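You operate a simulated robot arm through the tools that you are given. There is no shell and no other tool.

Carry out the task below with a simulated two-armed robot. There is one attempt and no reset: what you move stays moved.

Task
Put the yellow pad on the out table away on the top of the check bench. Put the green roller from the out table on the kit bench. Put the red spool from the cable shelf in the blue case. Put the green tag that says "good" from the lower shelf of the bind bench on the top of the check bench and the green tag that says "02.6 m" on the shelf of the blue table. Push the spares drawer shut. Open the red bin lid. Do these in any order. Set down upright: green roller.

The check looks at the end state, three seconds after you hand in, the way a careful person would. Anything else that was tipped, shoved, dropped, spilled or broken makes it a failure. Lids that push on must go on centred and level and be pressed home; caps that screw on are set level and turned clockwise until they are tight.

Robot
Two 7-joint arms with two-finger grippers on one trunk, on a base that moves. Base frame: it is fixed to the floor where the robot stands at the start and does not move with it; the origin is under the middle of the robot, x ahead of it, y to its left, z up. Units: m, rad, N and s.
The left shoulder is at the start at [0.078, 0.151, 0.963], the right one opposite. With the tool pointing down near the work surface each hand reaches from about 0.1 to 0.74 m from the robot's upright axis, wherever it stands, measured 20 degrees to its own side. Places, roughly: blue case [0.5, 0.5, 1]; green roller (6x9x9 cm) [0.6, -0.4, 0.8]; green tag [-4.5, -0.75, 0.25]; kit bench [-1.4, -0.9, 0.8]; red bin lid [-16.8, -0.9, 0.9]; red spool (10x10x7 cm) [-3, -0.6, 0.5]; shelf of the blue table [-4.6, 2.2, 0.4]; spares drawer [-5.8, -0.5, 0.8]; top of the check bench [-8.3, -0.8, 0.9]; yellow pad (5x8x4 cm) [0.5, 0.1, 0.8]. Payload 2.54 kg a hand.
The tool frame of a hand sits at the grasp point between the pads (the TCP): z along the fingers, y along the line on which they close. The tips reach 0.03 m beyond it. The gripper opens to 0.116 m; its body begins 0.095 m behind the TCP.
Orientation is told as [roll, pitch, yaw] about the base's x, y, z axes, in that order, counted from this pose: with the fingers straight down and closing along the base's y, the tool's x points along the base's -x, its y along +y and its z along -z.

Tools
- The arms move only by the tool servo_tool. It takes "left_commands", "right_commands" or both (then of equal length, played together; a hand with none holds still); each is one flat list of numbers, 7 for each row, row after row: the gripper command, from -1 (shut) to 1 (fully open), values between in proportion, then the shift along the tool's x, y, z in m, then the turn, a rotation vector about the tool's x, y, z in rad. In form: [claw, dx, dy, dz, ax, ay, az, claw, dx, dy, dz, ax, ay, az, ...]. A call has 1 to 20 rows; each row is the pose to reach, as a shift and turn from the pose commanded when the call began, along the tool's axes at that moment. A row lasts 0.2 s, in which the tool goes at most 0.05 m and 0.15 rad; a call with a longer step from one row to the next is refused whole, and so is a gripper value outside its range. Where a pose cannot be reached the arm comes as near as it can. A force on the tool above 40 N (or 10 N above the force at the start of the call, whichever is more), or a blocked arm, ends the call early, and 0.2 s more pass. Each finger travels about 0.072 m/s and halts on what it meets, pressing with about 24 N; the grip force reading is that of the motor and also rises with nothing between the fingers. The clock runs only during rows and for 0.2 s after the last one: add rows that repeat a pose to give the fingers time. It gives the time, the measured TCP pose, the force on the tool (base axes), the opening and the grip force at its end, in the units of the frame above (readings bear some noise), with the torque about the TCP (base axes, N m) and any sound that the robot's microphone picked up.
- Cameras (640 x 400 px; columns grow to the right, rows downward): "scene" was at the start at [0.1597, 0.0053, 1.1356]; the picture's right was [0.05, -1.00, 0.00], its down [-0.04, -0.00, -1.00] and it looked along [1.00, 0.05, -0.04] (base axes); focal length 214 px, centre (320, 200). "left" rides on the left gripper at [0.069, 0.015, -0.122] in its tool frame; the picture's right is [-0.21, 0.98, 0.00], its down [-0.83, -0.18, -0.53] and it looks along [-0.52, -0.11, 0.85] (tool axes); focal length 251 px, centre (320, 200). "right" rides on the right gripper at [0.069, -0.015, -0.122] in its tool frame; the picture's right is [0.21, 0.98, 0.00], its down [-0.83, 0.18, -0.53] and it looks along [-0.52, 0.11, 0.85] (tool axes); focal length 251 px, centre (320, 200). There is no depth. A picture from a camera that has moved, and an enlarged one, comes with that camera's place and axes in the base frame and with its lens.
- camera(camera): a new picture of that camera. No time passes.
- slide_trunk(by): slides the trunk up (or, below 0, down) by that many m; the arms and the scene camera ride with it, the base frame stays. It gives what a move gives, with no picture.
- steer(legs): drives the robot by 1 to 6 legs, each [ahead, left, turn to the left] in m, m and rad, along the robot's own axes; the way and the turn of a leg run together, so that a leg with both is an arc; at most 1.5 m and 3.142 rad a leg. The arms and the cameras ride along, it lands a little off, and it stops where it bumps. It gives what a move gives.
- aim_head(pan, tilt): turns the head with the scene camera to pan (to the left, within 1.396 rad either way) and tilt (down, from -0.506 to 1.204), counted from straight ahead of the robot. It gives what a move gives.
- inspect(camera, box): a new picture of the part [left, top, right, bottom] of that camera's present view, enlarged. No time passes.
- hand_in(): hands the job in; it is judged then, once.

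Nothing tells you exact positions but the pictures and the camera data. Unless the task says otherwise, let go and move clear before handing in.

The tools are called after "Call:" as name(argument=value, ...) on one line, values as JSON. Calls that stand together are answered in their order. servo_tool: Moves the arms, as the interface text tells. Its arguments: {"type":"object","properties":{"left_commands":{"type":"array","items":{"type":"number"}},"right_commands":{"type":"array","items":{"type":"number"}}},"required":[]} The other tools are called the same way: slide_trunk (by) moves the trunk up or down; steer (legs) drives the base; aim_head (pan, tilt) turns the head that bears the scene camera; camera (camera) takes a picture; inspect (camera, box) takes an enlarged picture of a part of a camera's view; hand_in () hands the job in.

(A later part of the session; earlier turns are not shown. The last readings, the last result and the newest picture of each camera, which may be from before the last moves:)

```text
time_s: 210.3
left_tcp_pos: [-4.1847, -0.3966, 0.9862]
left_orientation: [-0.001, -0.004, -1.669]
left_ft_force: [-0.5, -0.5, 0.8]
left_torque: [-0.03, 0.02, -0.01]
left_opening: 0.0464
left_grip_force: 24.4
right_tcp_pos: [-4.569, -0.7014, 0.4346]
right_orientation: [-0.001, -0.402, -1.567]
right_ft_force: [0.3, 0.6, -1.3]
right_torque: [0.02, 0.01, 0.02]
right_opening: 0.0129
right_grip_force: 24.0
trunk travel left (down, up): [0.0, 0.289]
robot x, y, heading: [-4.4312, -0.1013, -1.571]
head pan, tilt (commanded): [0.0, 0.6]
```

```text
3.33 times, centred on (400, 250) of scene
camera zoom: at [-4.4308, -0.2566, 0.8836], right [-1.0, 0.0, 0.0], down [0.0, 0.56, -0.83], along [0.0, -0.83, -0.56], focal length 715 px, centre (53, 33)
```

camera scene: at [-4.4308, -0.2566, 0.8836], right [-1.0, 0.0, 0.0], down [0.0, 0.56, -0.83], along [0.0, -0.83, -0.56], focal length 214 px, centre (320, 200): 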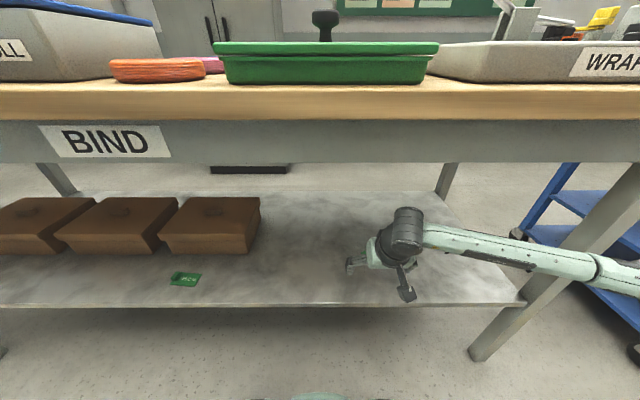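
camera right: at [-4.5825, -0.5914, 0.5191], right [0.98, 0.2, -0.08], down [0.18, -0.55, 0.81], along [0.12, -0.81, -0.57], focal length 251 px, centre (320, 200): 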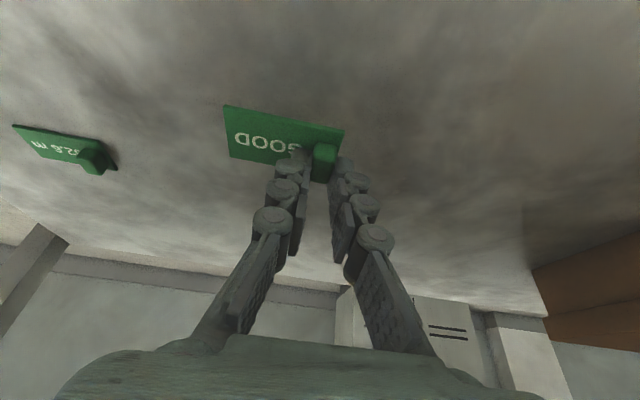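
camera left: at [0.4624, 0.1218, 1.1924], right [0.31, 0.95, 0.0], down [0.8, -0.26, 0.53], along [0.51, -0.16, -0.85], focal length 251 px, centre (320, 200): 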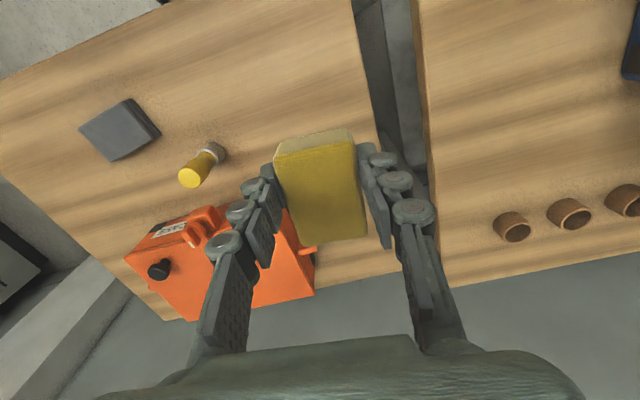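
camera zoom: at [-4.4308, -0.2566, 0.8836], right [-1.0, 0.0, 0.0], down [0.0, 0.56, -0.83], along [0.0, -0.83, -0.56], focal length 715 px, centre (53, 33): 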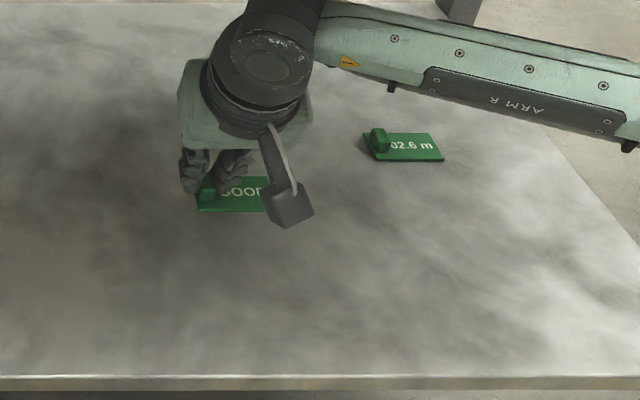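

The GOOD tag is lifted cleanly. Backing out from the bench, then raising trunk and hand for travel.

Call:
steer(legs=[[-0.4, 0, 0]])

Call:
slide_trunk(by=0.2)

Call:
servo_tool(right_commands=[-1, -0.009, 0, -0.045, 0, 0, 0, -1, -0.018, 0, -0.09, 0, 0, 0, -1, -0.027, 0, -0.135, 0, 0, 0, -1, -0.036, 0, -0.18, 0, 0, 0, -1, -0.045, 0, -0.225, 0, 0, 0, -1, -0.054, 0, -0.27, 0, 0, 0, -1, -0.063, 0, -0.315, 0, 0, 0, -1, -0.072, 0, -0.36, 0, 0, 0, -1, -0.074, 0, -0.38, 0, 0, 0, -1, -0.074, 0, -0.38, 0, 0, 0])

Call:
camera(camera="right")

Call:
aim_head(pan=-1.0, tilt=0.4)

Call:
camera(camera="scene")

```text
time_s: 212.9
left_tcp_pos: [-4.1841, 0.0159, 0.9871]
left_orientation: [-0.001, -0.003, -1.668]
left_ft_force: [-0.3, -0.3, -0.8]
left_torque: [0.01, -0.01, 0.01]
left_opening: 0.0462
left_grip_force: 23.6
right_tcp_pos: [-4.5678, -0.2896, 0.4336]
right_orientation: [-0.003, -0.401, -1.567]
right_ft_force: [0.4, -0.1, -0.3]
right_torque: [0.01, 0.01, -0.02]
right_opening: 0.0126
right_grip_force: 24.1
trunk travel left (down, up): [0.0, 0.289]
robot x, y, heading: [-4.4313, 0.3116, -1.573]
head pan, tilt (commanded): [0.0, 0.6]
```

```text
time_s: 215.1
left_tcp_pos: [-4.1836, 0.017, 1.1864]
left_orientation: [-0.002, -0.004, -1.667]
left_ft_force: [0.5, 0.6, -0.2]
left_torque: [0.02, 0.0, 0.01]
left_opening: 0.0466
left_grip_force: 23.5
right_tcp_pos: [-4.566, -0.2904, 0.6336]
right_orientation: [-0.002, -0.401, -1.567]
right_ft_force: [0.7, 0.4, 0.2]
right_torque: [0.0, 0.01, -0.01]
right_opening: 0.0123
right_grip_force: 23.4
trunk travel left (down, up): [-0.2, 0.089]
robot x, y, heading: [-4.4297, 0.3119, -1.573]
head pan, tilt (commanded): [0.0, 0.6]
```

```text
time_s: 217.3
left_tcp_pos: [-4.1835, 0.0149, 1.1881]
left_orientation: [-0.004, -0.003, -1.669]
left_ft_force: [-0.5, -0.7, -1.1]
left_torque: [0.0, 0.0, -0.02]
left_opening: 0.0466
left_grip_force: 23.9
right_tcp_pos: [-4.5662, -0.2084, 1.0146]
right_orientation: [-0.001, -0.402, -1.565]
right_ft_force: [-0.2, -0.2, 0.0]
right_torque: [0.03, 0.01, -0.02]
right_opening: 0.0128
right_grip_force: 23.5
trunk travel left (down, up): [-0.2, 0.089]
robot x, y, heading: [-4.4345, 0.3109, -1.573]
head pan, tilt (commanded): [0.0, 0.6]
```

```text
taken
camera right: at [-4.5811, -0.0971, 1.0999], right [0.98, 0.2, -0.08], down [0.18, -0.55, 0.81], along [0.12, -0.81, -0.58], focal length 251 px, centre (320, 200)
```

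right: 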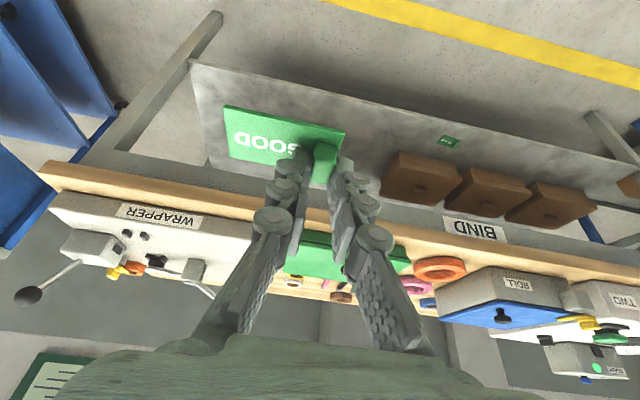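

```text
time_s: 218.5
left_tcp_pos: [-4.1835, 0.0171, 1.1866]
left_orientation: [-0.001, -0.004, -1.67]
left_ft_force: [0.3, -0.6, -0.7]
left_torque: [0.01, -0.02, -0.01]
left_opening: 0.0466
left_grip_force: 24.3
right_tcp_pos: [-4.5672, -0.2081, 1.0144]
right_orientation: [-0.002, -0.403, -1.568]
right_ft_force: [-0.6, -1.1, 0.2]
right_torque: [0.0, -0.01, 0.01]
right_opening: 0.0122
right_grip_force: 24.0
trunk travel left (down, up): [-0.2, 0.089]
robot x, y, heading: [-4.431, 0.3143, -1.572]
head pan, tilt (commanded): [-1.0, 0.4]
```

```text
taken
camera scene: at [-4.5079, 0.1945, 1.1018], right [-0.54, 0.84, 0.0], down [0.33, 0.21, -0.92], along [-0.78, -0.5, -0.39], focal length 214 px, centre (320, 200)
```

scene: 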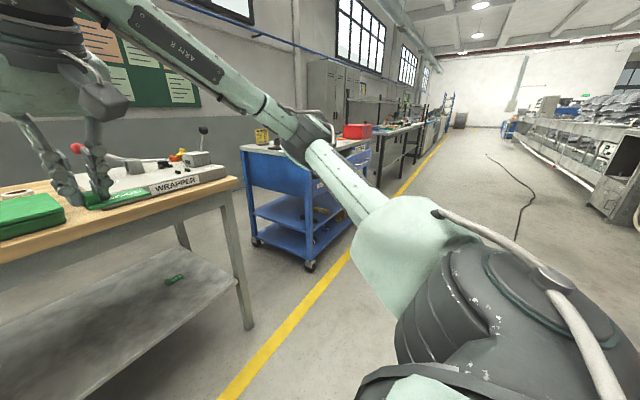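

The tag is secure. The floor cable lies at y≥0.8, so I'll strafe along y≈0.27 toward the check bench (x≈-8.3).

Call:
steer(legs=[[0.04, -1.5, 0], [0, -1.5, 0], [0, -0.6, 0]])

Call:
aim_head(pan=0, tilt=0.5)

Call:
camera(camera="scene")

```text
refused: leg 1 is longer than a leg can be; nothing moved
```

```text
time_s: 219.8
left_tcp_pos: [-4.1839, 0.0156, 1.1871]
left_orientation: [-0.002, -0.004, -1.669]
left_ft_force: [-0.1, 0.1, -0.4]
left_torque: [0.01, -0.01, 0.03]
left_opening: 0.0463
left_grip_force: 24.1
right_tcp_pos: [-4.5668, -0.2082, 1.0143]
right_orientation: [-0.001, -0.402, -1.567]
right_ft_force: [0.3, 0.1, 0.1]
right_torque: [0.01, -0.02, 0.0]
right_opening: 0.0124
right_grip_force: 24.6
trunk travel left (down, up): [-0.2, 0.089]
robot x, y, heading: [-4.4323, 0.3125, -1.575]
head pan, tilt (commanded): [0.0, 0.499]
```

```text
taken
camera scene: at [-4.4301, 0.1536, 1.0927], right [-1.0, 0.0, 0.0], down [0.0, 0.48, -0.88], along [0.0, -0.88, -0.48], focal length 214 px, centre (320, 200)
```

scene: 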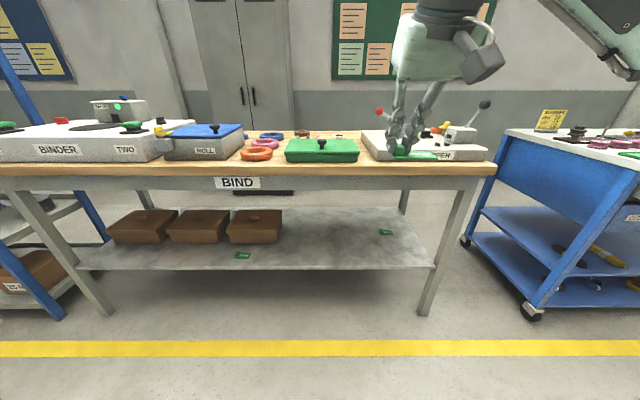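

Call:
steer(legs=[[0.04, -1.4, 0], [0, -1.4, 0], [0, -0.9, 0]])

Call:
camera(camera="scene")

```text
time_s: 255.2
left_tcp_pos: [-7.8787, -0.0396, 1.1871]
left_orientation: [-0.001, -0.002, -1.661]
left_ft_force: [0.5, -0.3, 0.1]
left_torque: [-0.03, 0.0, 0.04]
left_opening: 0.0463
left_grip_force: 24.5
right_tcp_pos: [-8.2608, -0.2655, 1.0145]
right_orientation: [-0.002, -0.402, -1.561]
right_ft_force: [0.0, 0.2, 0.7]
right_torque: [0.0, 0.05, -0.02]
right_opening: 0.0126
right_grip_force: 24.4
trunk travel left (down, up): [-0.2, 0.089]
robot x, y, heading: [-8.1276, 0.2551, -1.564]
head pan, tilt (commanded): [0.0, 0.499]
```

```text
taken
camera scene: at [-8.126, 0.0969, 1.0927], right [-1.0, -0.01, 0.0], down [0.0, 0.48, -0.88], along [0.01, -0.88, -0.48], focal length 214 px, centre (320, 200)
```

scene: 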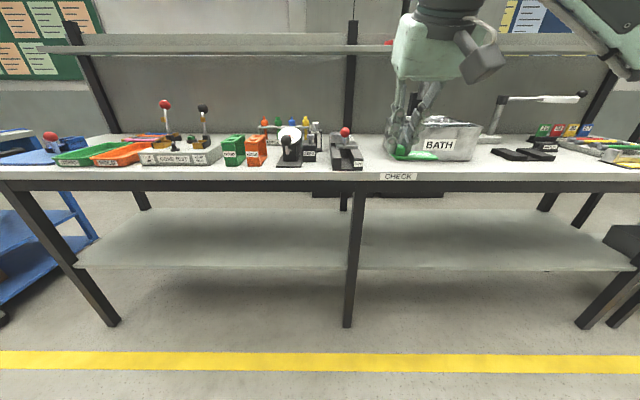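

I'm in front of the check bench; its top holds several gauges, trays and a bath. Zooming in to find clear spots.

Call:
inspect(camera="scene", box=[0, 80, 320, 200])

Call:
inspect(camera="scene", box=[320, 80, 640, 200])

Call:
camera(camera="right")

Call:
camera(camera="left")

```text
2.00 times, centred on (160, 140) of scene
camera zoom: at [-8.126, 0.0969, 1.0927], right [-1.0, -0.01, 0.0], down [0.0, 0.48, -0.88], along [0.01, -0.88, -0.48], focal length 429 px, centre (640, 320)
```

zoom: 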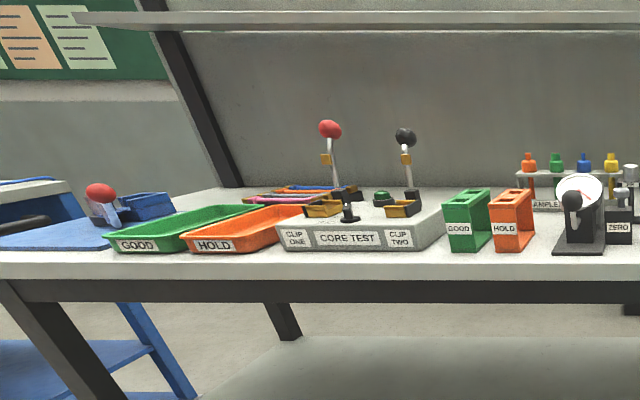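

```text
2.00 times, centred on (480, 140) of scene
camera zoom: at [-8.126, 0.0969, 1.0927], right [-1.0, -0.01, 0.0], down [0.0, 0.48, -0.88], along [0.01, -0.88, -0.48], focal length 429 px, centre (0, 320)
```

zoom: 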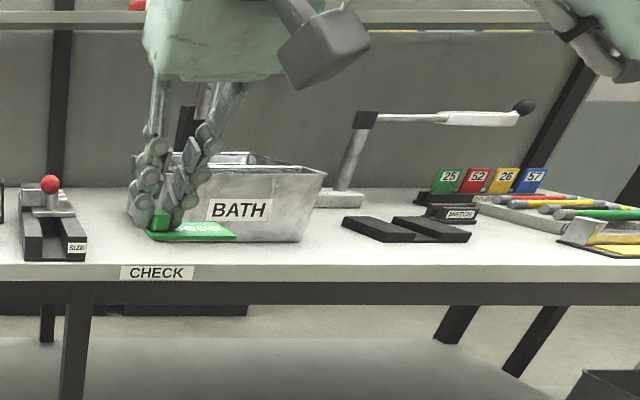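

```text
taken
camera right: at [-8.2751, -0.1551, 1.0996], right [0.97, 0.21, -0.08], down [0.19, -0.55, 0.81], along [0.12, -0.81, -0.57], focal length 251 px, centre (320, 200)
```

right: 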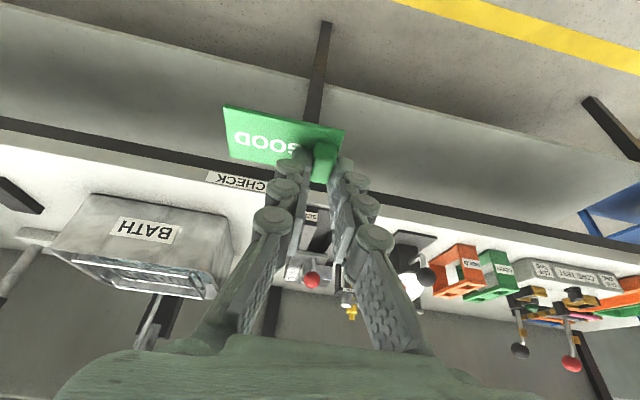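

```text
taken
camera left: at [-7.8575, 0.0296, 1.3082], right [0.95, -0.3, 0.0], down [-0.25, -0.8, 0.54], along [-0.16, -0.51, -0.84], focal length 251 px, centre (320, 200)
```

left: 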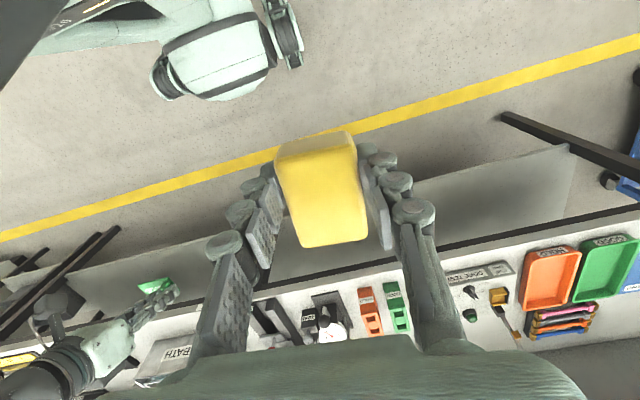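

Bench top is at z≈0.86 with its front edge near y≈-0.50; there's a clear strip (≈11 cm deep) in front of the BATH. I'll drive so the right hand can put the GOOD tag there.

Call:
steer(legs=[[0.2, -0.27, 0]])

Call:
camera(camera="scene")

Call:
camera(camera="right")

```text
time_s: 258.4
left_tcp_pos: [-8.1393, -0.2447, 1.1873]
left_orientation: [0.0, -0.004, -1.657]
left_ft_force: [-0.1, -0.5, 0.7]
left_torque: [0.04, -0.02, 0.02]
left_opening: 0.0465
left_grip_force: 24.1
right_tcp_pos: [-8.5196, -0.4724, 1.015]
right_orientation: [0.0, -0.402, -1.554]
right_ft_force: [-0.9, 0.1, -0.9]
right_torque: [0.0, -0.03, -0.02]
right_opening: 0.0125
right_grip_force: 24.0
trunk travel left (down, up): [-0.2, 0.089]
robot x, y, heading: [-8.3907, 0.048, -1.564]
head pan, tilt (commanded): [0.0, 0.499]
```

```text
taken
camera scene: at [-8.3878, -0.1102, 1.0927], right [-1.0, -0.01, 0.0], down [-0.01, 0.48, -0.88], along [0.01, -0.88, -0.48], focal length 214 px, centre (320, 200)
```

scene: 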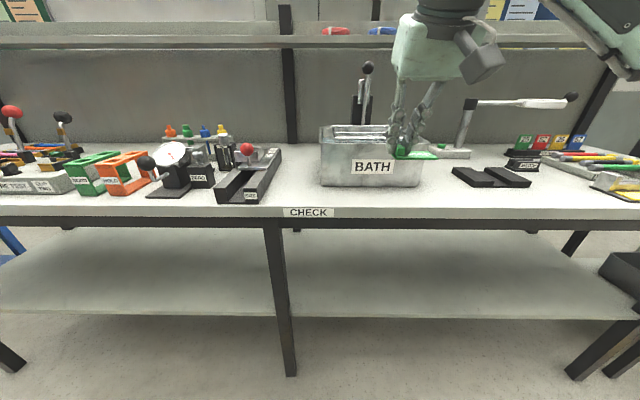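

```text
taken
camera right: at [-8.5356, -0.3629, 1.0995], right [0.97, 0.21, -0.08], down [0.19, -0.55, 0.81], along [0.13, -0.81, -0.57], focal length 251 px, centre (320, 200)
```

right: 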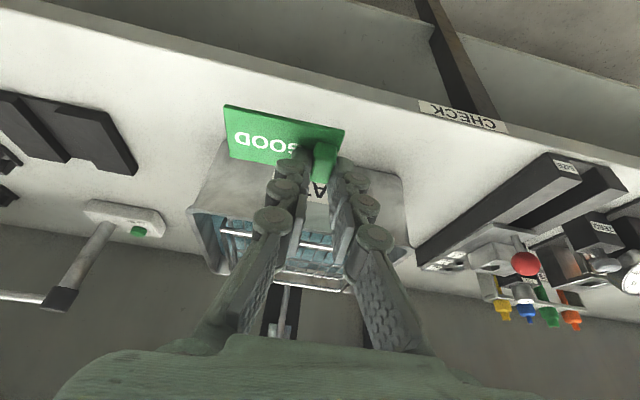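

Clear: about 15 cm free on each side of the BATH and 10 cm in front. I'll set the GOOD tag in front of the BATH, lowering in steps.

Call:
servo_tool(right_commands=[-1, -0.037, -0.005, 0.0155, 0, 0, 0, -1, -0.0774, -0.01, 0.0328, 0, 0, 0, -1, -0.066, -0.01, 0.06, 0, 0, 0, -1, -0.054, -0.01, 0.088, 0, 0, 0, -1, -0.0423, -0.01, 0.1157, 0, 0, 0, -1, -0.0423, -0.01, 0.1157, 0, 0, 0])

Call:
inspect(camera="scene", box=[320, 110, 480, 220])

Call:
camera(camera="right")

```text
time_s: 259.8
left_tcp_pos: [-8.1388, -0.2456, 1.1869]
left_orientation: [-0.003, -0.003, -1.656]
left_ft_force: [-0.1, -0.3, -0.4]
left_torque: [-0.02, 0.03, 0.03]
left_opening: 0.0465
left_grip_force: 23.9
right_tcp_pos: [-8.5291, -0.558, 0.9242]
right_orientation: [-0.001, -0.401, -1.555]
right_ft_force: [0.7, 0.4, -0.7]
right_torque: [-0.02, 0.01, 0.02]
right_opening: 0.0125
right_grip_force: 24.0
trunk travel left (down, up): [-0.2, 0.089]
robot x, y, heading: [-8.3926, 0.0497, -1.557]
head pan, tilt (commanded): [0.0, 0.499]
```

```text
3.64 times, centred on (400, 165) of scene
camera zoom: at [-8.3877, -0.1101, 1.0927], right [-1.0, -0.01, 0.0], down [-0.01, 0.48, -0.88], along [0.01, -0.88, -0.48], focal length 780 px, centre (29, 327)
```

zoom: 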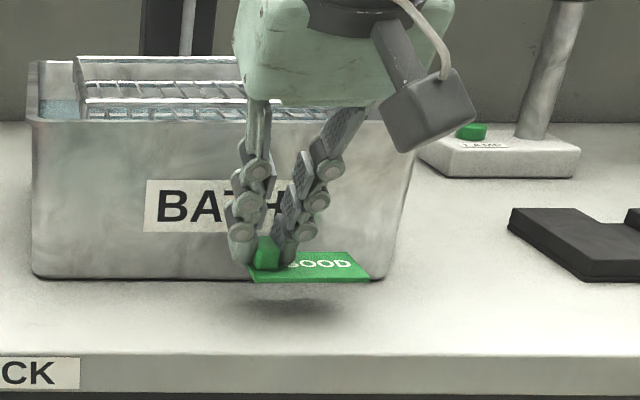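

```text
taken
camera right: at [-8.5447, -0.4466, 1.009], right [0.97, 0.21, -0.08], down [0.19, -0.55, 0.81], along [0.13, -0.81, -0.57], focal length 251 px, centre (320, 200)
```

right: 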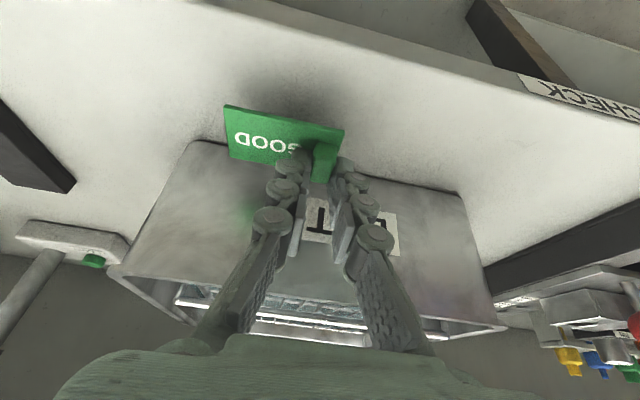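

Call:
servo_tool(right_commands=[-1, 0.003, 0, 0.0069, 0, 0, 0, -1, 0.0058, 0, 0.0138, 0, 0, 0, -1, 0.0058, 0, 0.0138, 0, 0, 0])

Call:
inspect(camera="scene", box=[340, 150, 440, 220])

```text
time_s: 260.6
left_tcp_pos: [-8.1392, -0.2453, 1.1869]
left_orientation: [-0.001, -0.004, -1.657]
left_ft_force: [0.2, -0.3, 0.1]
left_torque: [0.0, 0.01, -0.01]
left_opening: 0.0464
left_grip_force: 24.5
right_tcp_pos: [-8.5306, -0.5569, 0.9104]
right_orientation: [-0.003, -0.403, -1.554]
right_ft_force: [0.3, 0.1, 0.1]
right_torque: [0.0, 0.01, 0.0]
right_opening: 0.0125
right_grip_force: 24.0
trunk travel left (down, up): [-0.2, 0.089]
robot x, y, heading: [-8.3914, 0.044, -1.561]
head pan, tilt (commanded): [0.0, 0.499]
```

```text
5.71 times, centred on (390, 185) of scene
camera zoom: at [-8.3877, -0.1101, 1.0927], right [-1.0, -0.01, 0.0], down [-0.01, 0.48, -0.88], along [0.01, -0.88, -0.48], focal length 1226 px, centre (-80, 286)
```

zoom: 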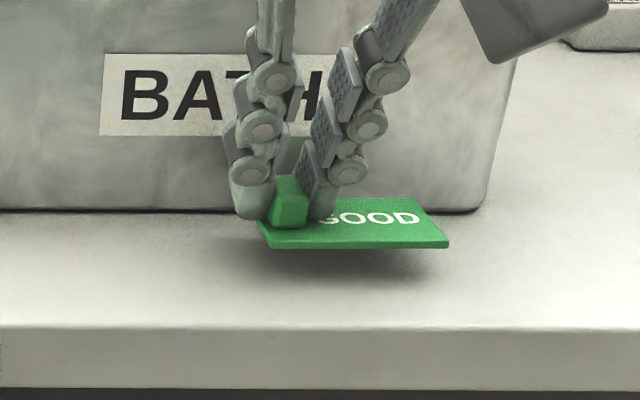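

Call:
servo_tool(right_commands=[-1, 0.0012, 0, 0.0028, 0, 0, 0, -1, 0.0023, 0, 0.0055, 0, 0, 0, -1, 0.0023, 0, 0.0055, 0, 0, 0])

Call:
servo_tool(right_commands=[-1, 0.0008, 0, 0.0018, 0, 0, 0, -1, 0.0016, 0, 0.0037, 0, 0, 0, -1, 0.0016, 0, 0.0037, 0, 0, 0])

Call:
inspect(camera="scene", box=[340, 150, 440, 220])

```text
time_s: 261.4
left_tcp_pos: [-8.1392, -0.2452, 1.1863]
left_orientation: [0.0, -0.003, -1.656]
left_ft_force: [-0.2, -0.8, -0.1]
left_torque: [0.01, 0.01, -0.01]
left_opening: 0.0465
left_grip_force: 23.4
right_tcp_pos: [-8.5283, -0.5576, 0.9026]
right_orientation: [-0.001, -0.402, -1.556]
right_ft_force: [-0.5, 0.4, 0.7]
right_torque: [0.0, -0.02, 0.01]
right_opening: 0.0124
right_grip_force: 23.7
trunk travel left (down, up): [-0.2, 0.089]
robot x, y, heading: [-8.3869, 0.0496, -1.558]
head pan, tilt (commanded): [0.0, 0.499]
```

```text
time_s: 262.2
left_tcp_pos: [-8.1401, -0.2455, 1.1873]
left_orientation: [-0.001, -0.005, -1.657]
left_ft_force: [0.2, 0.3, -0.5]
left_torque: [0.0, 0.02, 0.02]
left_opening: 0.0463
left_grip_force: 24.0
right_tcp_pos: [-8.5283, -0.5584, 0.8993]
right_orientation: [-0.002, -0.401, -1.555]
right_ft_force: [0.1, 0.6, 0.4]
right_torque: [-0.03, 0.01, 0.0]
right_opening: 0.0125
right_grip_force: 24.3
trunk travel left (down, up): [-0.2, 0.089]
robot x, y, heading: [-8.3932, 0.0499, -1.558]
head pan, tilt (commanded): [0.0, 0.499]
```

```text
5.71 times, centred on (390, 185) of scene
camera zoom: at [-8.3877, -0.1101, 1.0927], right [-1.0, -0.01, 0.0], down [-0.01, 0.48, -0.88], along [0.01, -0.88, -0.48], focal length 1226 px, centre (-80, 286)
```

zoom: 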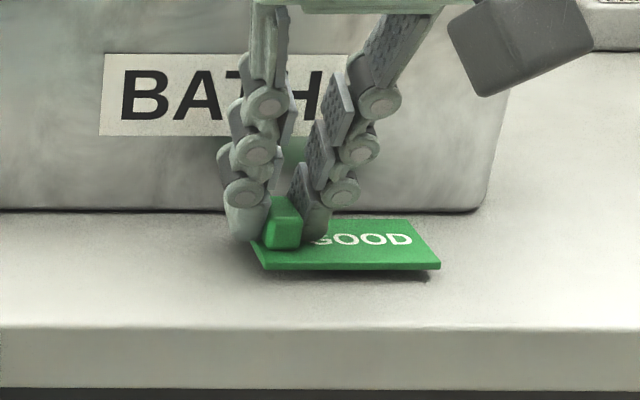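

Call:
servo_tool(right_commands=[-1, 0.0008, 0, 0.0018, 0, 0, 0, -1, 0.0014, 0, 0.0032, 0, 0, 0, -1, 0.0014, 0, 0.0032, 0, 0, 0])

Call:
inspect(camera="scene", box=[340, 150, 440, 220])

```text
time_s: 263.0
left_tcp_pos: [-8.1399, -0.2444, 1.187]
left_orientation: [-0.003, -0.003, -1.656]
left_ft_force: [-1.1, -0.1, 0.4]
left_torque: [-0.02, -0.02, 0.04]
left_opening: 0.0465
left_grip_force: 24.2
right_tcp_pos: [-8.5291, -0.5573, 0.8971]
right_orientation: [-0.002, -0.402, -1.553]
right_ft_force: [-0.4, -0.2, -0.5]
right_torque: [0.0, 0.01, -0.01]
right_opening: 0.0125
right_grip_force: 24.7
trunk travel left (down, up): [-0.2, 0.089]
robot x, y, heading: [-8.3917, 0.0509, -1.561]
head pan, tilt (commanded): [0.0, 0.499]
```

```text
5.71 times, centred on (390, 185) of scene
camera zoom: at [-8.3877, -0.1101, 1.0927], right [-1.0, -0.01, 0.0], down [-0.01, 0.48, -0.88], along [0.01, -0.88, -0.48], focal length 1226 px, centre (-80, 286)
```

zoom: 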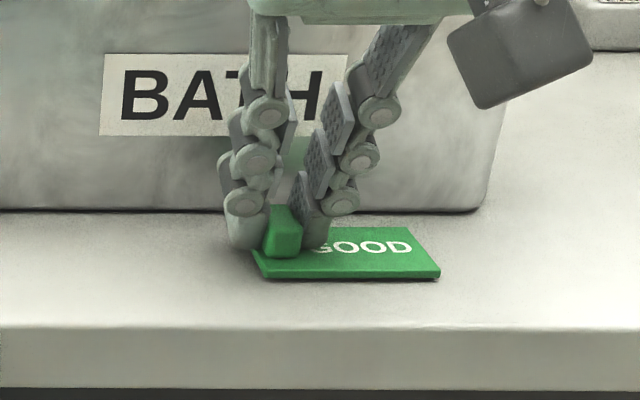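

Call:
servo_tool(right_commands=[-1, 0.0008, 0, 0.0018, 0, 0, 0, -1, 0.0012, 0, 0.0028, 0, 0, 0, -1, 0.0012, 0, 0.0028, 0, 0, 0])

Call:
inspect(camera="scene", box=[340, 150, 440, 220])

```text
time_s: 263.8
left_tcp_pos: [-8.1382, -0.2446, 1.1869]
left_orientation: [-0.001, -0.003, -1.656]
left_ft_force: [-0.5, 0.1, -1.5]
left_torque: [0.0, 0.01, -0.01]
left_opening: 0.0465
left_grip_force: 24.8
right_tcp_pos: [-8.5285, -0.5577, 0.8951]
right_orientation: [0.0, -0.404, -1.556]
right_ft_force: [0.2, -0.8, 7.8]
right_torque: [0.01, 0.02, 0.02]
right_opening: 0.0124
right_grip_force: 24.4
trunk travel left (down, up): [-0.2, 0.089]
robot x, y, heading: [-8.3931, 0.0476, -1.558]
head pan, tilt (commanded): [0.0, 0.499]
```

```text
5.71 times, centred on (390, 185) of scene
camera zoom: at [-8.3875, -0.1096, 1.0929], right [-1.0, -0.01, 0.0], down [-0.01, 0.48, -0.88], along [0.01, -0.88, -0.48], focal length 1226 px, centre (-80, 286)
```

zoom: 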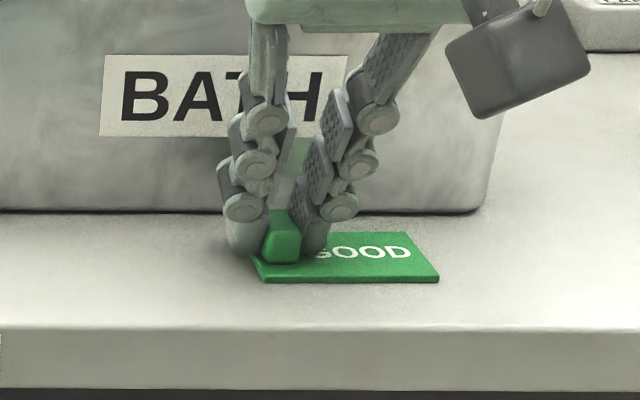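

Contact. Opening slightly and backing off along the tool axis.

Call:
servo_tool(right_commands=[-0.6, 0, 0, -0.001, 0, 0, 0, -0.4, 0, 0, -0.001, 0, 0, 0, -0.3, 0, 0, -0.001, 0, 0, 0, -0.3, 0, 0, -0.03, 0, 0, 0, -0.3, 0, 0, -0.07, 0, 0, 0, -0.3, 0, 0, -0.11, 0, 0, 0, -0.3, 0, 0, -0.15, 0, 0, 0, -0.3, 0, 0, -0.15, 0, 0, 0])

Call:
inspect(camera="scene", box=[300, 130, 460, 230])

```text
time_s: 265.6
left_tcp_pos: [-8.1385, -0.2448, 1.1866]
left_orientation: [-0.002, -0.002, -1.656]
left_ft_force: [0.5, -0.1, -0.1]
left_torque: [0.03, -0.04, 0.01]
left_opening: 0.0466
left_grip_force: 23.8
right_tcp_pos: [-8.5317, -0.4974, 1.031]
right_orientation: [-0.002, -0.4, -1.556]
right_ft_force: [0.4, 0.1, 0.6]
right_torque: [0.02, 0.0, -0.02]
right_opening: 0.0405
right_grip_force: 0.0
trunk travel left (down, up): [-0.2, 0.089]
robot x, y, heading: [-8.3906, 0.0471, -1.563]
head pan, tilt (commanded): [0.0, 0.499]
```

```text
4.00 times, centred on (380, 180) of scene
camera zoom: at [-8.3878, -0.1102, 1.0927], right [-1.0, -0.01, 0.0], down [-0.01, 0.48, -0.88], along [0.01, -0.88, -0.48], focal length 858 px, centre (80, 280)
```

zoom: 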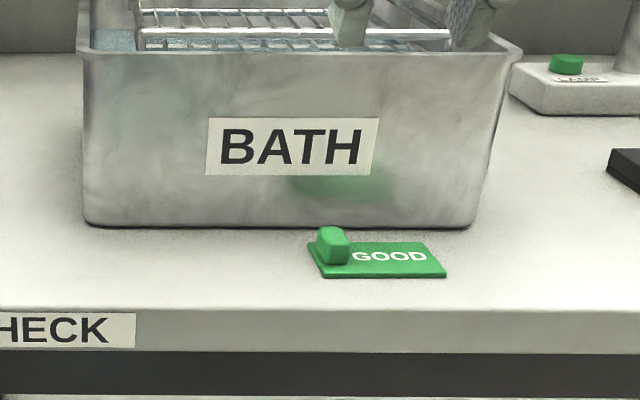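

The GOOD tag lies flat on the check bench. For the pad there's free space right of the BATH, in front of the black plates (≈[-8.75, -0.565]). Retracting the right hand and shifting the base right.

Call:
servo_tool(right_commands=[-0.3, 0.04, 0, -0.02, 0, 0, 0, -0.3, 0.08, 0, -0.04, 0, 0, 0, -0.3, 0.1, 0, -0.06, 0, 0, 0, -0.3, 0.1, 0, -0.06, 0, 0, 0])

Call:
steer(legs=[[0, -0.55, 0]])

Call:
camera(camera="scene")

Call:
camera(camera="left")

```text
time_s: 266.6
left_tcp_pos: [-8.1402, -0.2443, 1.1877]
left_orientation: [-0.002, -0.004, -1.656]
left_ft_force: [-0.2, 0.1, -0.5]
left_torque: [0.01, 0.0, 0.02]
left_opening: 0.0467
left_grip_force: 23.8
right_tcp_pos: [-8.5288, -0.382, 1.0474]
right_orientation: [-0.002, -0.402, -1.555]
right_ft_force: [-0.3, 0.7, 0.0]
right_torque: [0.01, 0.01, 0.03]
right_opening: 0.0406
right_grip_force: 0.0
trunk travel left (down, up): [-0.2, 0.089]
robot x, y, heading: [-8.3897, 0.0478, -1.559]
head pan, tilt (commanded): [0.0, 0.499]
```

```text
time_s: 272.4
left_tcp_pos: [-8.6969, -0.251, 1.1871]
left_orientation: [-0.003, -0.004, -1.672]
left_ft_force: [0.2, -0.5, 0.0]
left_torque: [0.0, 0.0, -0.02]
left_opening: 0.0464
left_grip_force: 24.1
right_tcp_pos: [-9.0868, -0.3823, 1.0474]
right_orientation: [-0.002, -0.402, -1.57]
right_ft_force: [-0.5, 0.3, -0.5]
right_torque: [-0.01, -0.01, 0.03]
right_opening: 0.0406
right_grip_force: 0.0
trunk travel left (down, up): [-0.2, 0.089]
robot x, y, heading: [-8.9443, 0.0462, -1.574]
head pan, tilt (commanded): [0.0, 0.499]
```

```text
taken
camera scene: at [-8.9429, -0.1124, 1.0927], right [-1.0, 0.0, 0.0], down [0.0, 0.48, -0.88], along [0.0, -0.88, -0.48], focal length 214 px, centre (320, 200)
```

scene: 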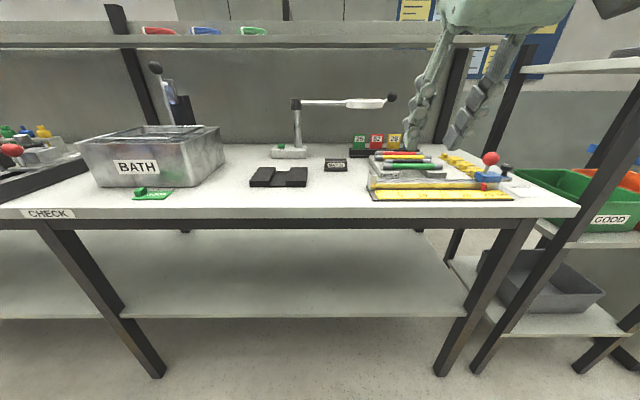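

```text
taken
camera left: at [-8.6752, -0.1826, 1.3082], right [0.95, -0.31, 0.0], down [-0.26, -0.8, 0.54], along [-0.17, -0.51, -0.84], focal length 251 px, centre (320, 200)
```

left: 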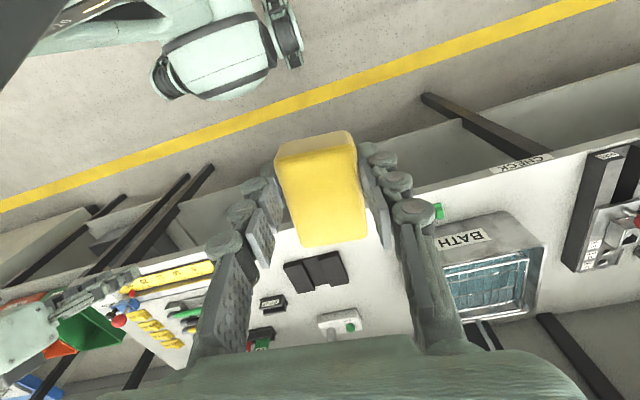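

Free spot confirmed at about [-8.695, -0.562], between the tag and the black plates. Bringing the pad over it, squared up, and lowering.

Call:
servo_tool(left_commands=[-1, -0.045, 0.005, 0, 0, 0, -0.05, -1, -0.09, 0.01, 0, 0, 0, -0.1, -1, -0.13, 0.014, 0.02, 0, 0, -0.1, -1, -0.17, 0.018, 0.04, 0, 0, -0.1, -1, -0.21, 0.022, 0.06, 0, 0, -0.1, -1, -0.25, 0.026, 0.08, 0, 0, -0.1, -1, -0.285, 0.03, 0.11, 0, 0, -0.1, -1, -0.309, 0.0334, 0.145, 0, 0, -0.1, -1, -0.309, 0.0334, 0.19, 0, 0, -0.1, -1, -0.309, 0.0334, 0.235, 0, 0, -0.1, -1, -0.309, 0.0334, 0.25, 0, 0, -0.1, -1, -0.309, 0.0334, 0.25, 0, 0, -0.1])

Call:
inspect(camera="scene", box=[120, 90, 340, 230])

Call:
camera(camera="left")

```text
time_s: 275.0
left_tcp_pos: [-8.6927, -0.564, 0.9391]
left_orientation: [0.0, -0.003, -1.574]
left_ft_force: [-0.1, 0.3, 0.0]
left_torque: [-0.02, 0.0, 0.02]
left_opening: 0.0466
left_grip_force: 24.5
right_tcp_pos: [-9.0885, -0.3833, 1.0466]
right_orientation: [-0.001, -0.403, -1.57]
right_ft_force: [0.1, -0.5, 0.1]
right_torque: [-0.01, -0.02, -0.03]
right_opening: 0.0407
right_grip_force: 0.0
trunk travel left (down, up): [-0.2, 0.089]
robot x, y, heading: [-8.9439, 0.0454, -1.575]
head pan, tilt (commanded): [0.0, 0.499]
```

```text
2.86 times, centred on (230, 160) of scene
camera zoom: at [-8.9428, -0.1124, 1.0927], right [-1.0, 0.0, 0.0], down [0.0, 0.48, -0.88], along [0.0, -0.88, -0.48], focal length 613 px, centre (577, 314)
```

zoom: 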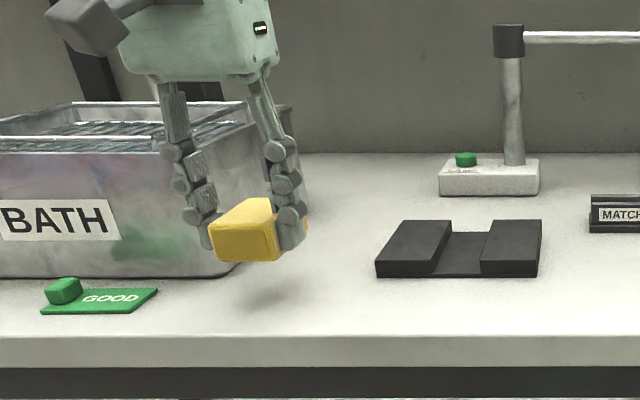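

```text
taken
camera left: at [-8.6781, -0.4928, 1.0595], right [0.98, -0.22, 0.0], down [-0.18, -0.82, 0.54], along [-0.12, -0.52, -0.84], focal length 251 px, centre (320, 200)
```

left: 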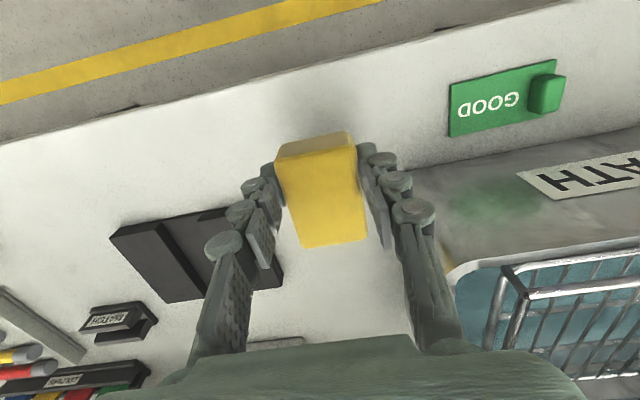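

Shifting 2 cm further from the BATH and lowering to contact.

Call:
servo_tool(left_commands=[-1, -0.0, -0.022, 0.0, 0, 0, 0, -1, 0, -0.022, 0.012, 0, 0, 0, -1, 0, -0.022, 0.024, 0, 0, 0, -1, 0, -0.022, 0.03, 0, 0, 0, -1, 0, -0.022, 0.03, 0, 0, 0])

Call:
servo_tool(left_commands=[-1, 0, 0, 0.003, 0, 0, 0, -1, 0, 0, 0.006, 0, 0, 0, -1, 0, 0, 0.006, 0, 0, 0])

Call:
inspect(camera="scene", box=[160, 120, 320, 220])

```text
time_s: 276.2
left_tcp_pos: [-8.7168, -0.5637, 0.9089]
left_orientation: [-0.002, -0.003, -1.572]
left_ft_force: [-0.9, -0.3, 0.3]
left_torque: [0.01, 0.02, 0.01]
left_opening: 0.0465
left_grip_force: 23.8
right_tcp_pos: [-9.088, -0.3818, 1.0466]
right_orientation: [-0.002, -0.401, -1.571]
right_ft_force: [0.5, -0.5, 0.2]
right_torque: [-0.01, -0.03, 0.0]
right_opening: 0.0409
right_grip_force: 0.0
trunk travel left (down, up): [-0.2, 0.089]
robot x, y, heading: [-8.9452, 0.0472, -1.575]
head pan, tilt (commanded): [0.0, 0.499]
```

```text
time_s: 277.0
left_tcp_pos: [-8.7159, -0.5628, 0.9014]
left_orientation: [-0.001, -0.003, -1.572]
left_ft_force: [0.2, -0.5, 0.0]
left_torque: [-0.01, -0.05, 0.03]
left_opening: 0.0464
left_grip_force: 24.1
right_tcp_pos: [-9.0885, -0.3835, 1.0473]
right_orientation: [-0.001, -0.401, -1.57]
right_ft_force: [-0.1, -0.8, 0.2]
right_torque: [-0.02, 0.0, 0.0]
right_opening: 0.0405
right_grip_force: 0.1
trunk travel left (down, up): [-0.2, 0.089]
robot x, y, heading: [-8.9425, 0.045, -1.574]
head pan, tilt (commanded): [0.0, 0.499]
```

```text
4.00 times, centred on (240, 170) of scene
camera zoom: at [-8.9428, -0.1124, 1.0927], right [-1.0, 0.0, 0.0], down [0.0, 0.48, -0.88], along [0.0, -0.88, -0.48], focal length 858 px, centre (640, 320)
```

zoom: 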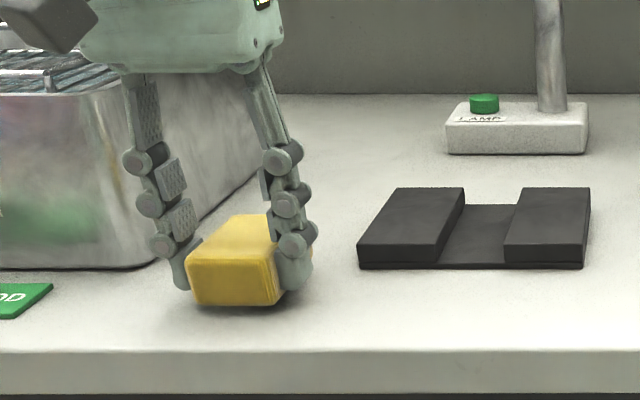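

Call:
servo_tool(left_commands=[-1, 0, 0, 0.002, 0, 0, 0, -1, 0, 0, 0.004, 0, 0, 0, -1, 0, 0, 0.004, 0, 0, 0])

Call:
inspect(camera="scene", box=[190, 150, 270, 210])

```text
time_s: 277.8
left_tcp_pos: [-8.7161, -0.5624, 0.8987]
left_orientation: [-0.001, -0.003, -1.572]
left_ft_force: [0.2, 0.5, 0.2]
left_torque: [0.02, -0.01, 0.0]
left_opening: 0.0465
left_grip_force: 24.3
right_tcp_pos: [-9.0885, -0.3816, 1.0469]
right_orientation: [-0.001, -0.401, -1.57]
right_ft_force: [0.1, -0.5, -0.1]
right_torque: [-0.02, 0.01, 0.01]
right_opening: 0.0406
right_grip_force: 0.1
trunk travel left (down, up): [-0.2, 0.089]
robot x, y, heading: [-8.9434, 0.0457, -1.573]
head pan, tilt (commanded): [0.0, 0.499]
```

```text
6.67 times, centred on (230, 180) of scene
camera zoom: at [-8.9428, -0.1124, 1.0927], right [-1.0, 0.0, 0.0], down [0.0, 0.48, -0.88], along [0.0, -0.88, -0.48], focal length 1430 px, centre (920, 333)
```

zoom: 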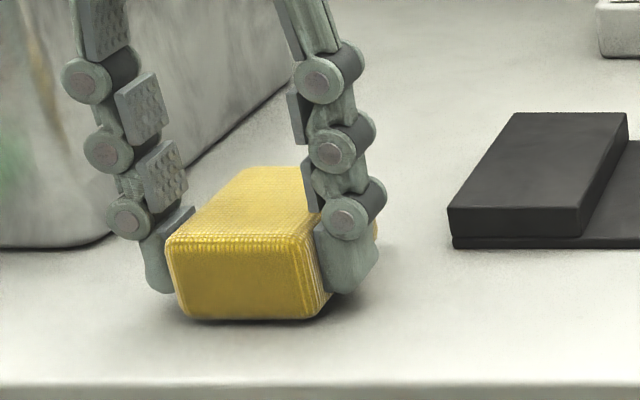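

Call:
servo_tool(left_commands=[-1, 0, 0, 0.002, 0, 0, 0, -1, 0, 0, 0.004, 0, 0, 0, -1, 0, 0, 0.004, 0, 0, 0])

```text
time_s: 278.6
left_tcp_pos: [-8.7179, -0.5619, 0.8952]
left_orientation: [0.0, -0.008, -1.569]
left_ft_force: [3.8, -1.1, 14.3]
left_torque: [0.03, -0.14, 0.04]
left_opening: 0.0467
left_grip_force: 23.8
right_tcp_pos: [-9.0877, -0.3806, 1.0472]
right_orientation: [-0.001, -0.402, -1.571]
right_ft_force: [0.9, -0.2, -0.5]
right_torque: [-0.01, 0.0, -0.03]
right_opening: 0.0408
right_grip_force: 0.1
trunk travel left (down, up): [-0.2, 0.089]
robot x, y, heading: [-8.9446, 0.0468, -1.58]
head pan, tilt (commanded): [0.0, 0.499]
```

Contact. Opening moderately and lifting straight up.

Call:
servo_tool(left_commands=[-1, 0, 0, -0.002, 0, 0, 0, 0, 0, 0, -0.002, 0, 0, 0, 0.15, 0, 0, -0.002, 0, 0, 0, 0.15, 0, 0, -0.002, 0, 0, 0, 0.15, 0, 0, -0.04, 0, 0, 0, 0.15, 0, 0, -0.085, 0, 0, 0, 0.15, 0, 0, -0.13, 0, 0, 0, 0.15, 0.02, 0, -0.17, 0, 0, 0, 0.15, 0.06, 0, -0.2, 0, 0, 0, 0.15, 0.1, 0, -0.22, 0, 0, 0, 0.15, 0.14, 0, -0.24, 0, 0, 0, 0.15, 0.14, 0, -0.24, 0, 0, 0])

Call:
inspect(camera="scene", box=[120, 90, 340, 230])

```text
time_s: 281.2
left_tcp_pos: [-8.7158, -0.4205, 1.1327]
left_orientation: [-0.002, -0.003, -1.572]
left_ft_force: [-0.1, 0.3, -0.4]
left_torque: [-0.02, 0.02, 0.02]
left_opening: 0.0665
left_grip_force: 0.1
left hand out of reach, approached as far as the arm can: row 7, 8
right_tcp_pos: [-9.088, -0.3821, 1.0481]
right_orientation: [-0.002, -0.402, -1.57]
right_ft_force: [-0.7, -1.1, -1.2]
right_torque: [0.01, 0.0, 0.01]
right_opening: 0.0408
right_grip_force: 0.1
trunk travel left (down, up): [-0.2, 0.089]
robot x, y, heading: [-8.944, 0.0486, -1.574]
head pan, tilt (commanded): [0.0, 0.499]
```

```text
2.86 times, centred on (230, 160) of scene
camera zoom: at [-8.9428, -0.1126, 1.0926], right [-1.0, 0.0, 0.0], down [0.0, 0.48, -0.88], along [0.0, -0.88, -0.48], focal length 613 px, centre (577, 314)
```

zoom: 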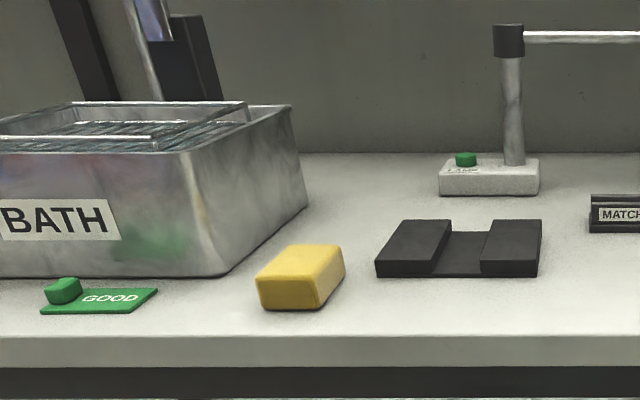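

Pad and tag are in place on the check bench. Both hands are free; next the spares drawer — strafing back toward x≈-5.8.

Call:
steer(legs=[[-0.25, 1.35, 0], [0, 1.4, 0]])

Call:
aim_head(pan=0.3, tilt=0.5)

Call:
camera(camera="scene")

```text
time_s: 307.4
left_tcp_pos: [-5.9915, -0.1646, 1.1332]
left_orientation: [-0.002, -0.003, -1.575]
left_ft_force: [0.1, 0.5, 0.3]
left_torque: [0.0, 0.03, 0.0]
left_opening: 0.0667
left_grip_force: 0.0
right_tcp_pos: [-6.3643, -0.1238, 1.0465]
right_orientation: [-0.002, -0.403, -1.571]
right_ft_force: [0.9, 0.0, 0.4]
right_torque: [-0.01, 0.01, 0.0]
right_opening: 0.0405
right_grip_force: 0.0
trunk travel left (down, up): [-0.2, 0.089]
robot x, y, heading: [-6.2152, 0.3036, -1.572]
head pan, tilt (commanded): [0.0, 0.499]
```

```text
time_s: 308.2
left_tcp_pos: [-5.9915, -0.1654, 1.1328]
left_orientation: [-0.001, -0.003, -1.573]
left_ft_force: [-0.4, 0.8, 0.1]
left_torque: [0.01, -0.01, -0.01]
left_opening: 0.0668
left_grip_force: 0.0
right_tcp_pos: [-6.3645, -0.1247, 1.0479]
right_orientation: [-0.001, -0.4, -1.572]
right_ft_force: [0.0, 0.0, 0.2]
right_torque: [-0.01, 0.02, 0.01]
right_opening: 0.0402
right_grip_force: 0.0
trunk travel left (down, up): [-0.2, 0.089]
robot x, y, heading: [-6.2189, 0.3052, -1.577]
head pan, tilt (commanded): [0.3, 0.499]
```

```text
taken
camera scene: at [-6.1913, 0.1484, 1.0927], right [-0.96, -0.29, 0.0], down [-0.14, 0.46, -0.88], along [0.25, -0.84, -0.48], focal length 214 px, centre (320, 200)
```

scene: 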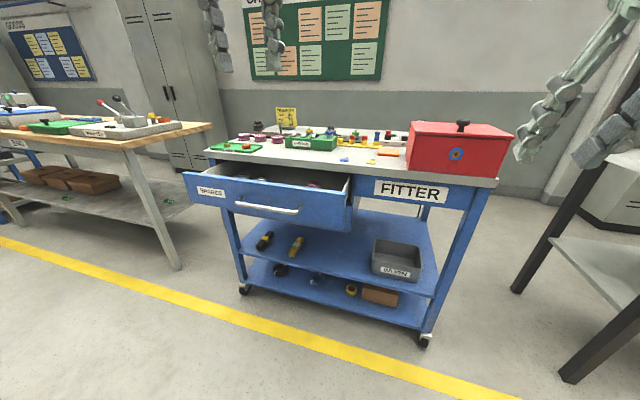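

The spares drawer is open on the fitter cart, sticking out ~20 cm. Zooming in on its front.

Call:
inspect(camera="scene", box=[170, 130, 410, 250])

```text
2.67 times, centred on (290, 190) of scene
camera zoom: at [-6.1913, 0.1484, 1.0927], right [-0.96, -0.29, 0.0], down [-0.14, 0.46, -0.88], along [0.25, -0.84, -0.48], focal length 572 px, centre (400, 227)
```

zoom: 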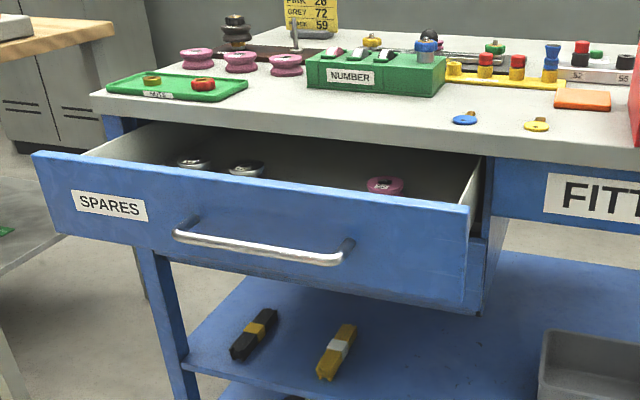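

Call:
camera(camera="left")

Call:
camera(camera="right")

```text
taken
camera left: at [-5.9769, -0.0949, 1.2545], right [0.98, -0.22, 0.0], down [-0.18, -0.82, 0.54], along [-0.12, -0.52, -0.84], focal length 251 px, centre (320, 200)
```

left: 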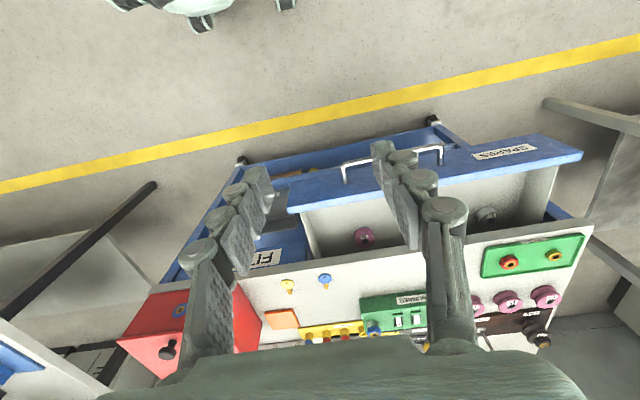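

```text
taken
camera right: at [-6.3776, -0.0141, 1.1319], right [0.98, 0.2, -0.08], down [0.18, -0.55, 0.81], along [0.11, -0.81, -0.57], focal length 251 px, centre (320, 200)
```

right: 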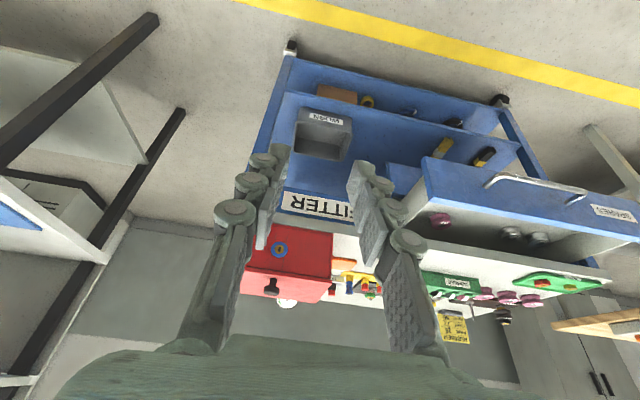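

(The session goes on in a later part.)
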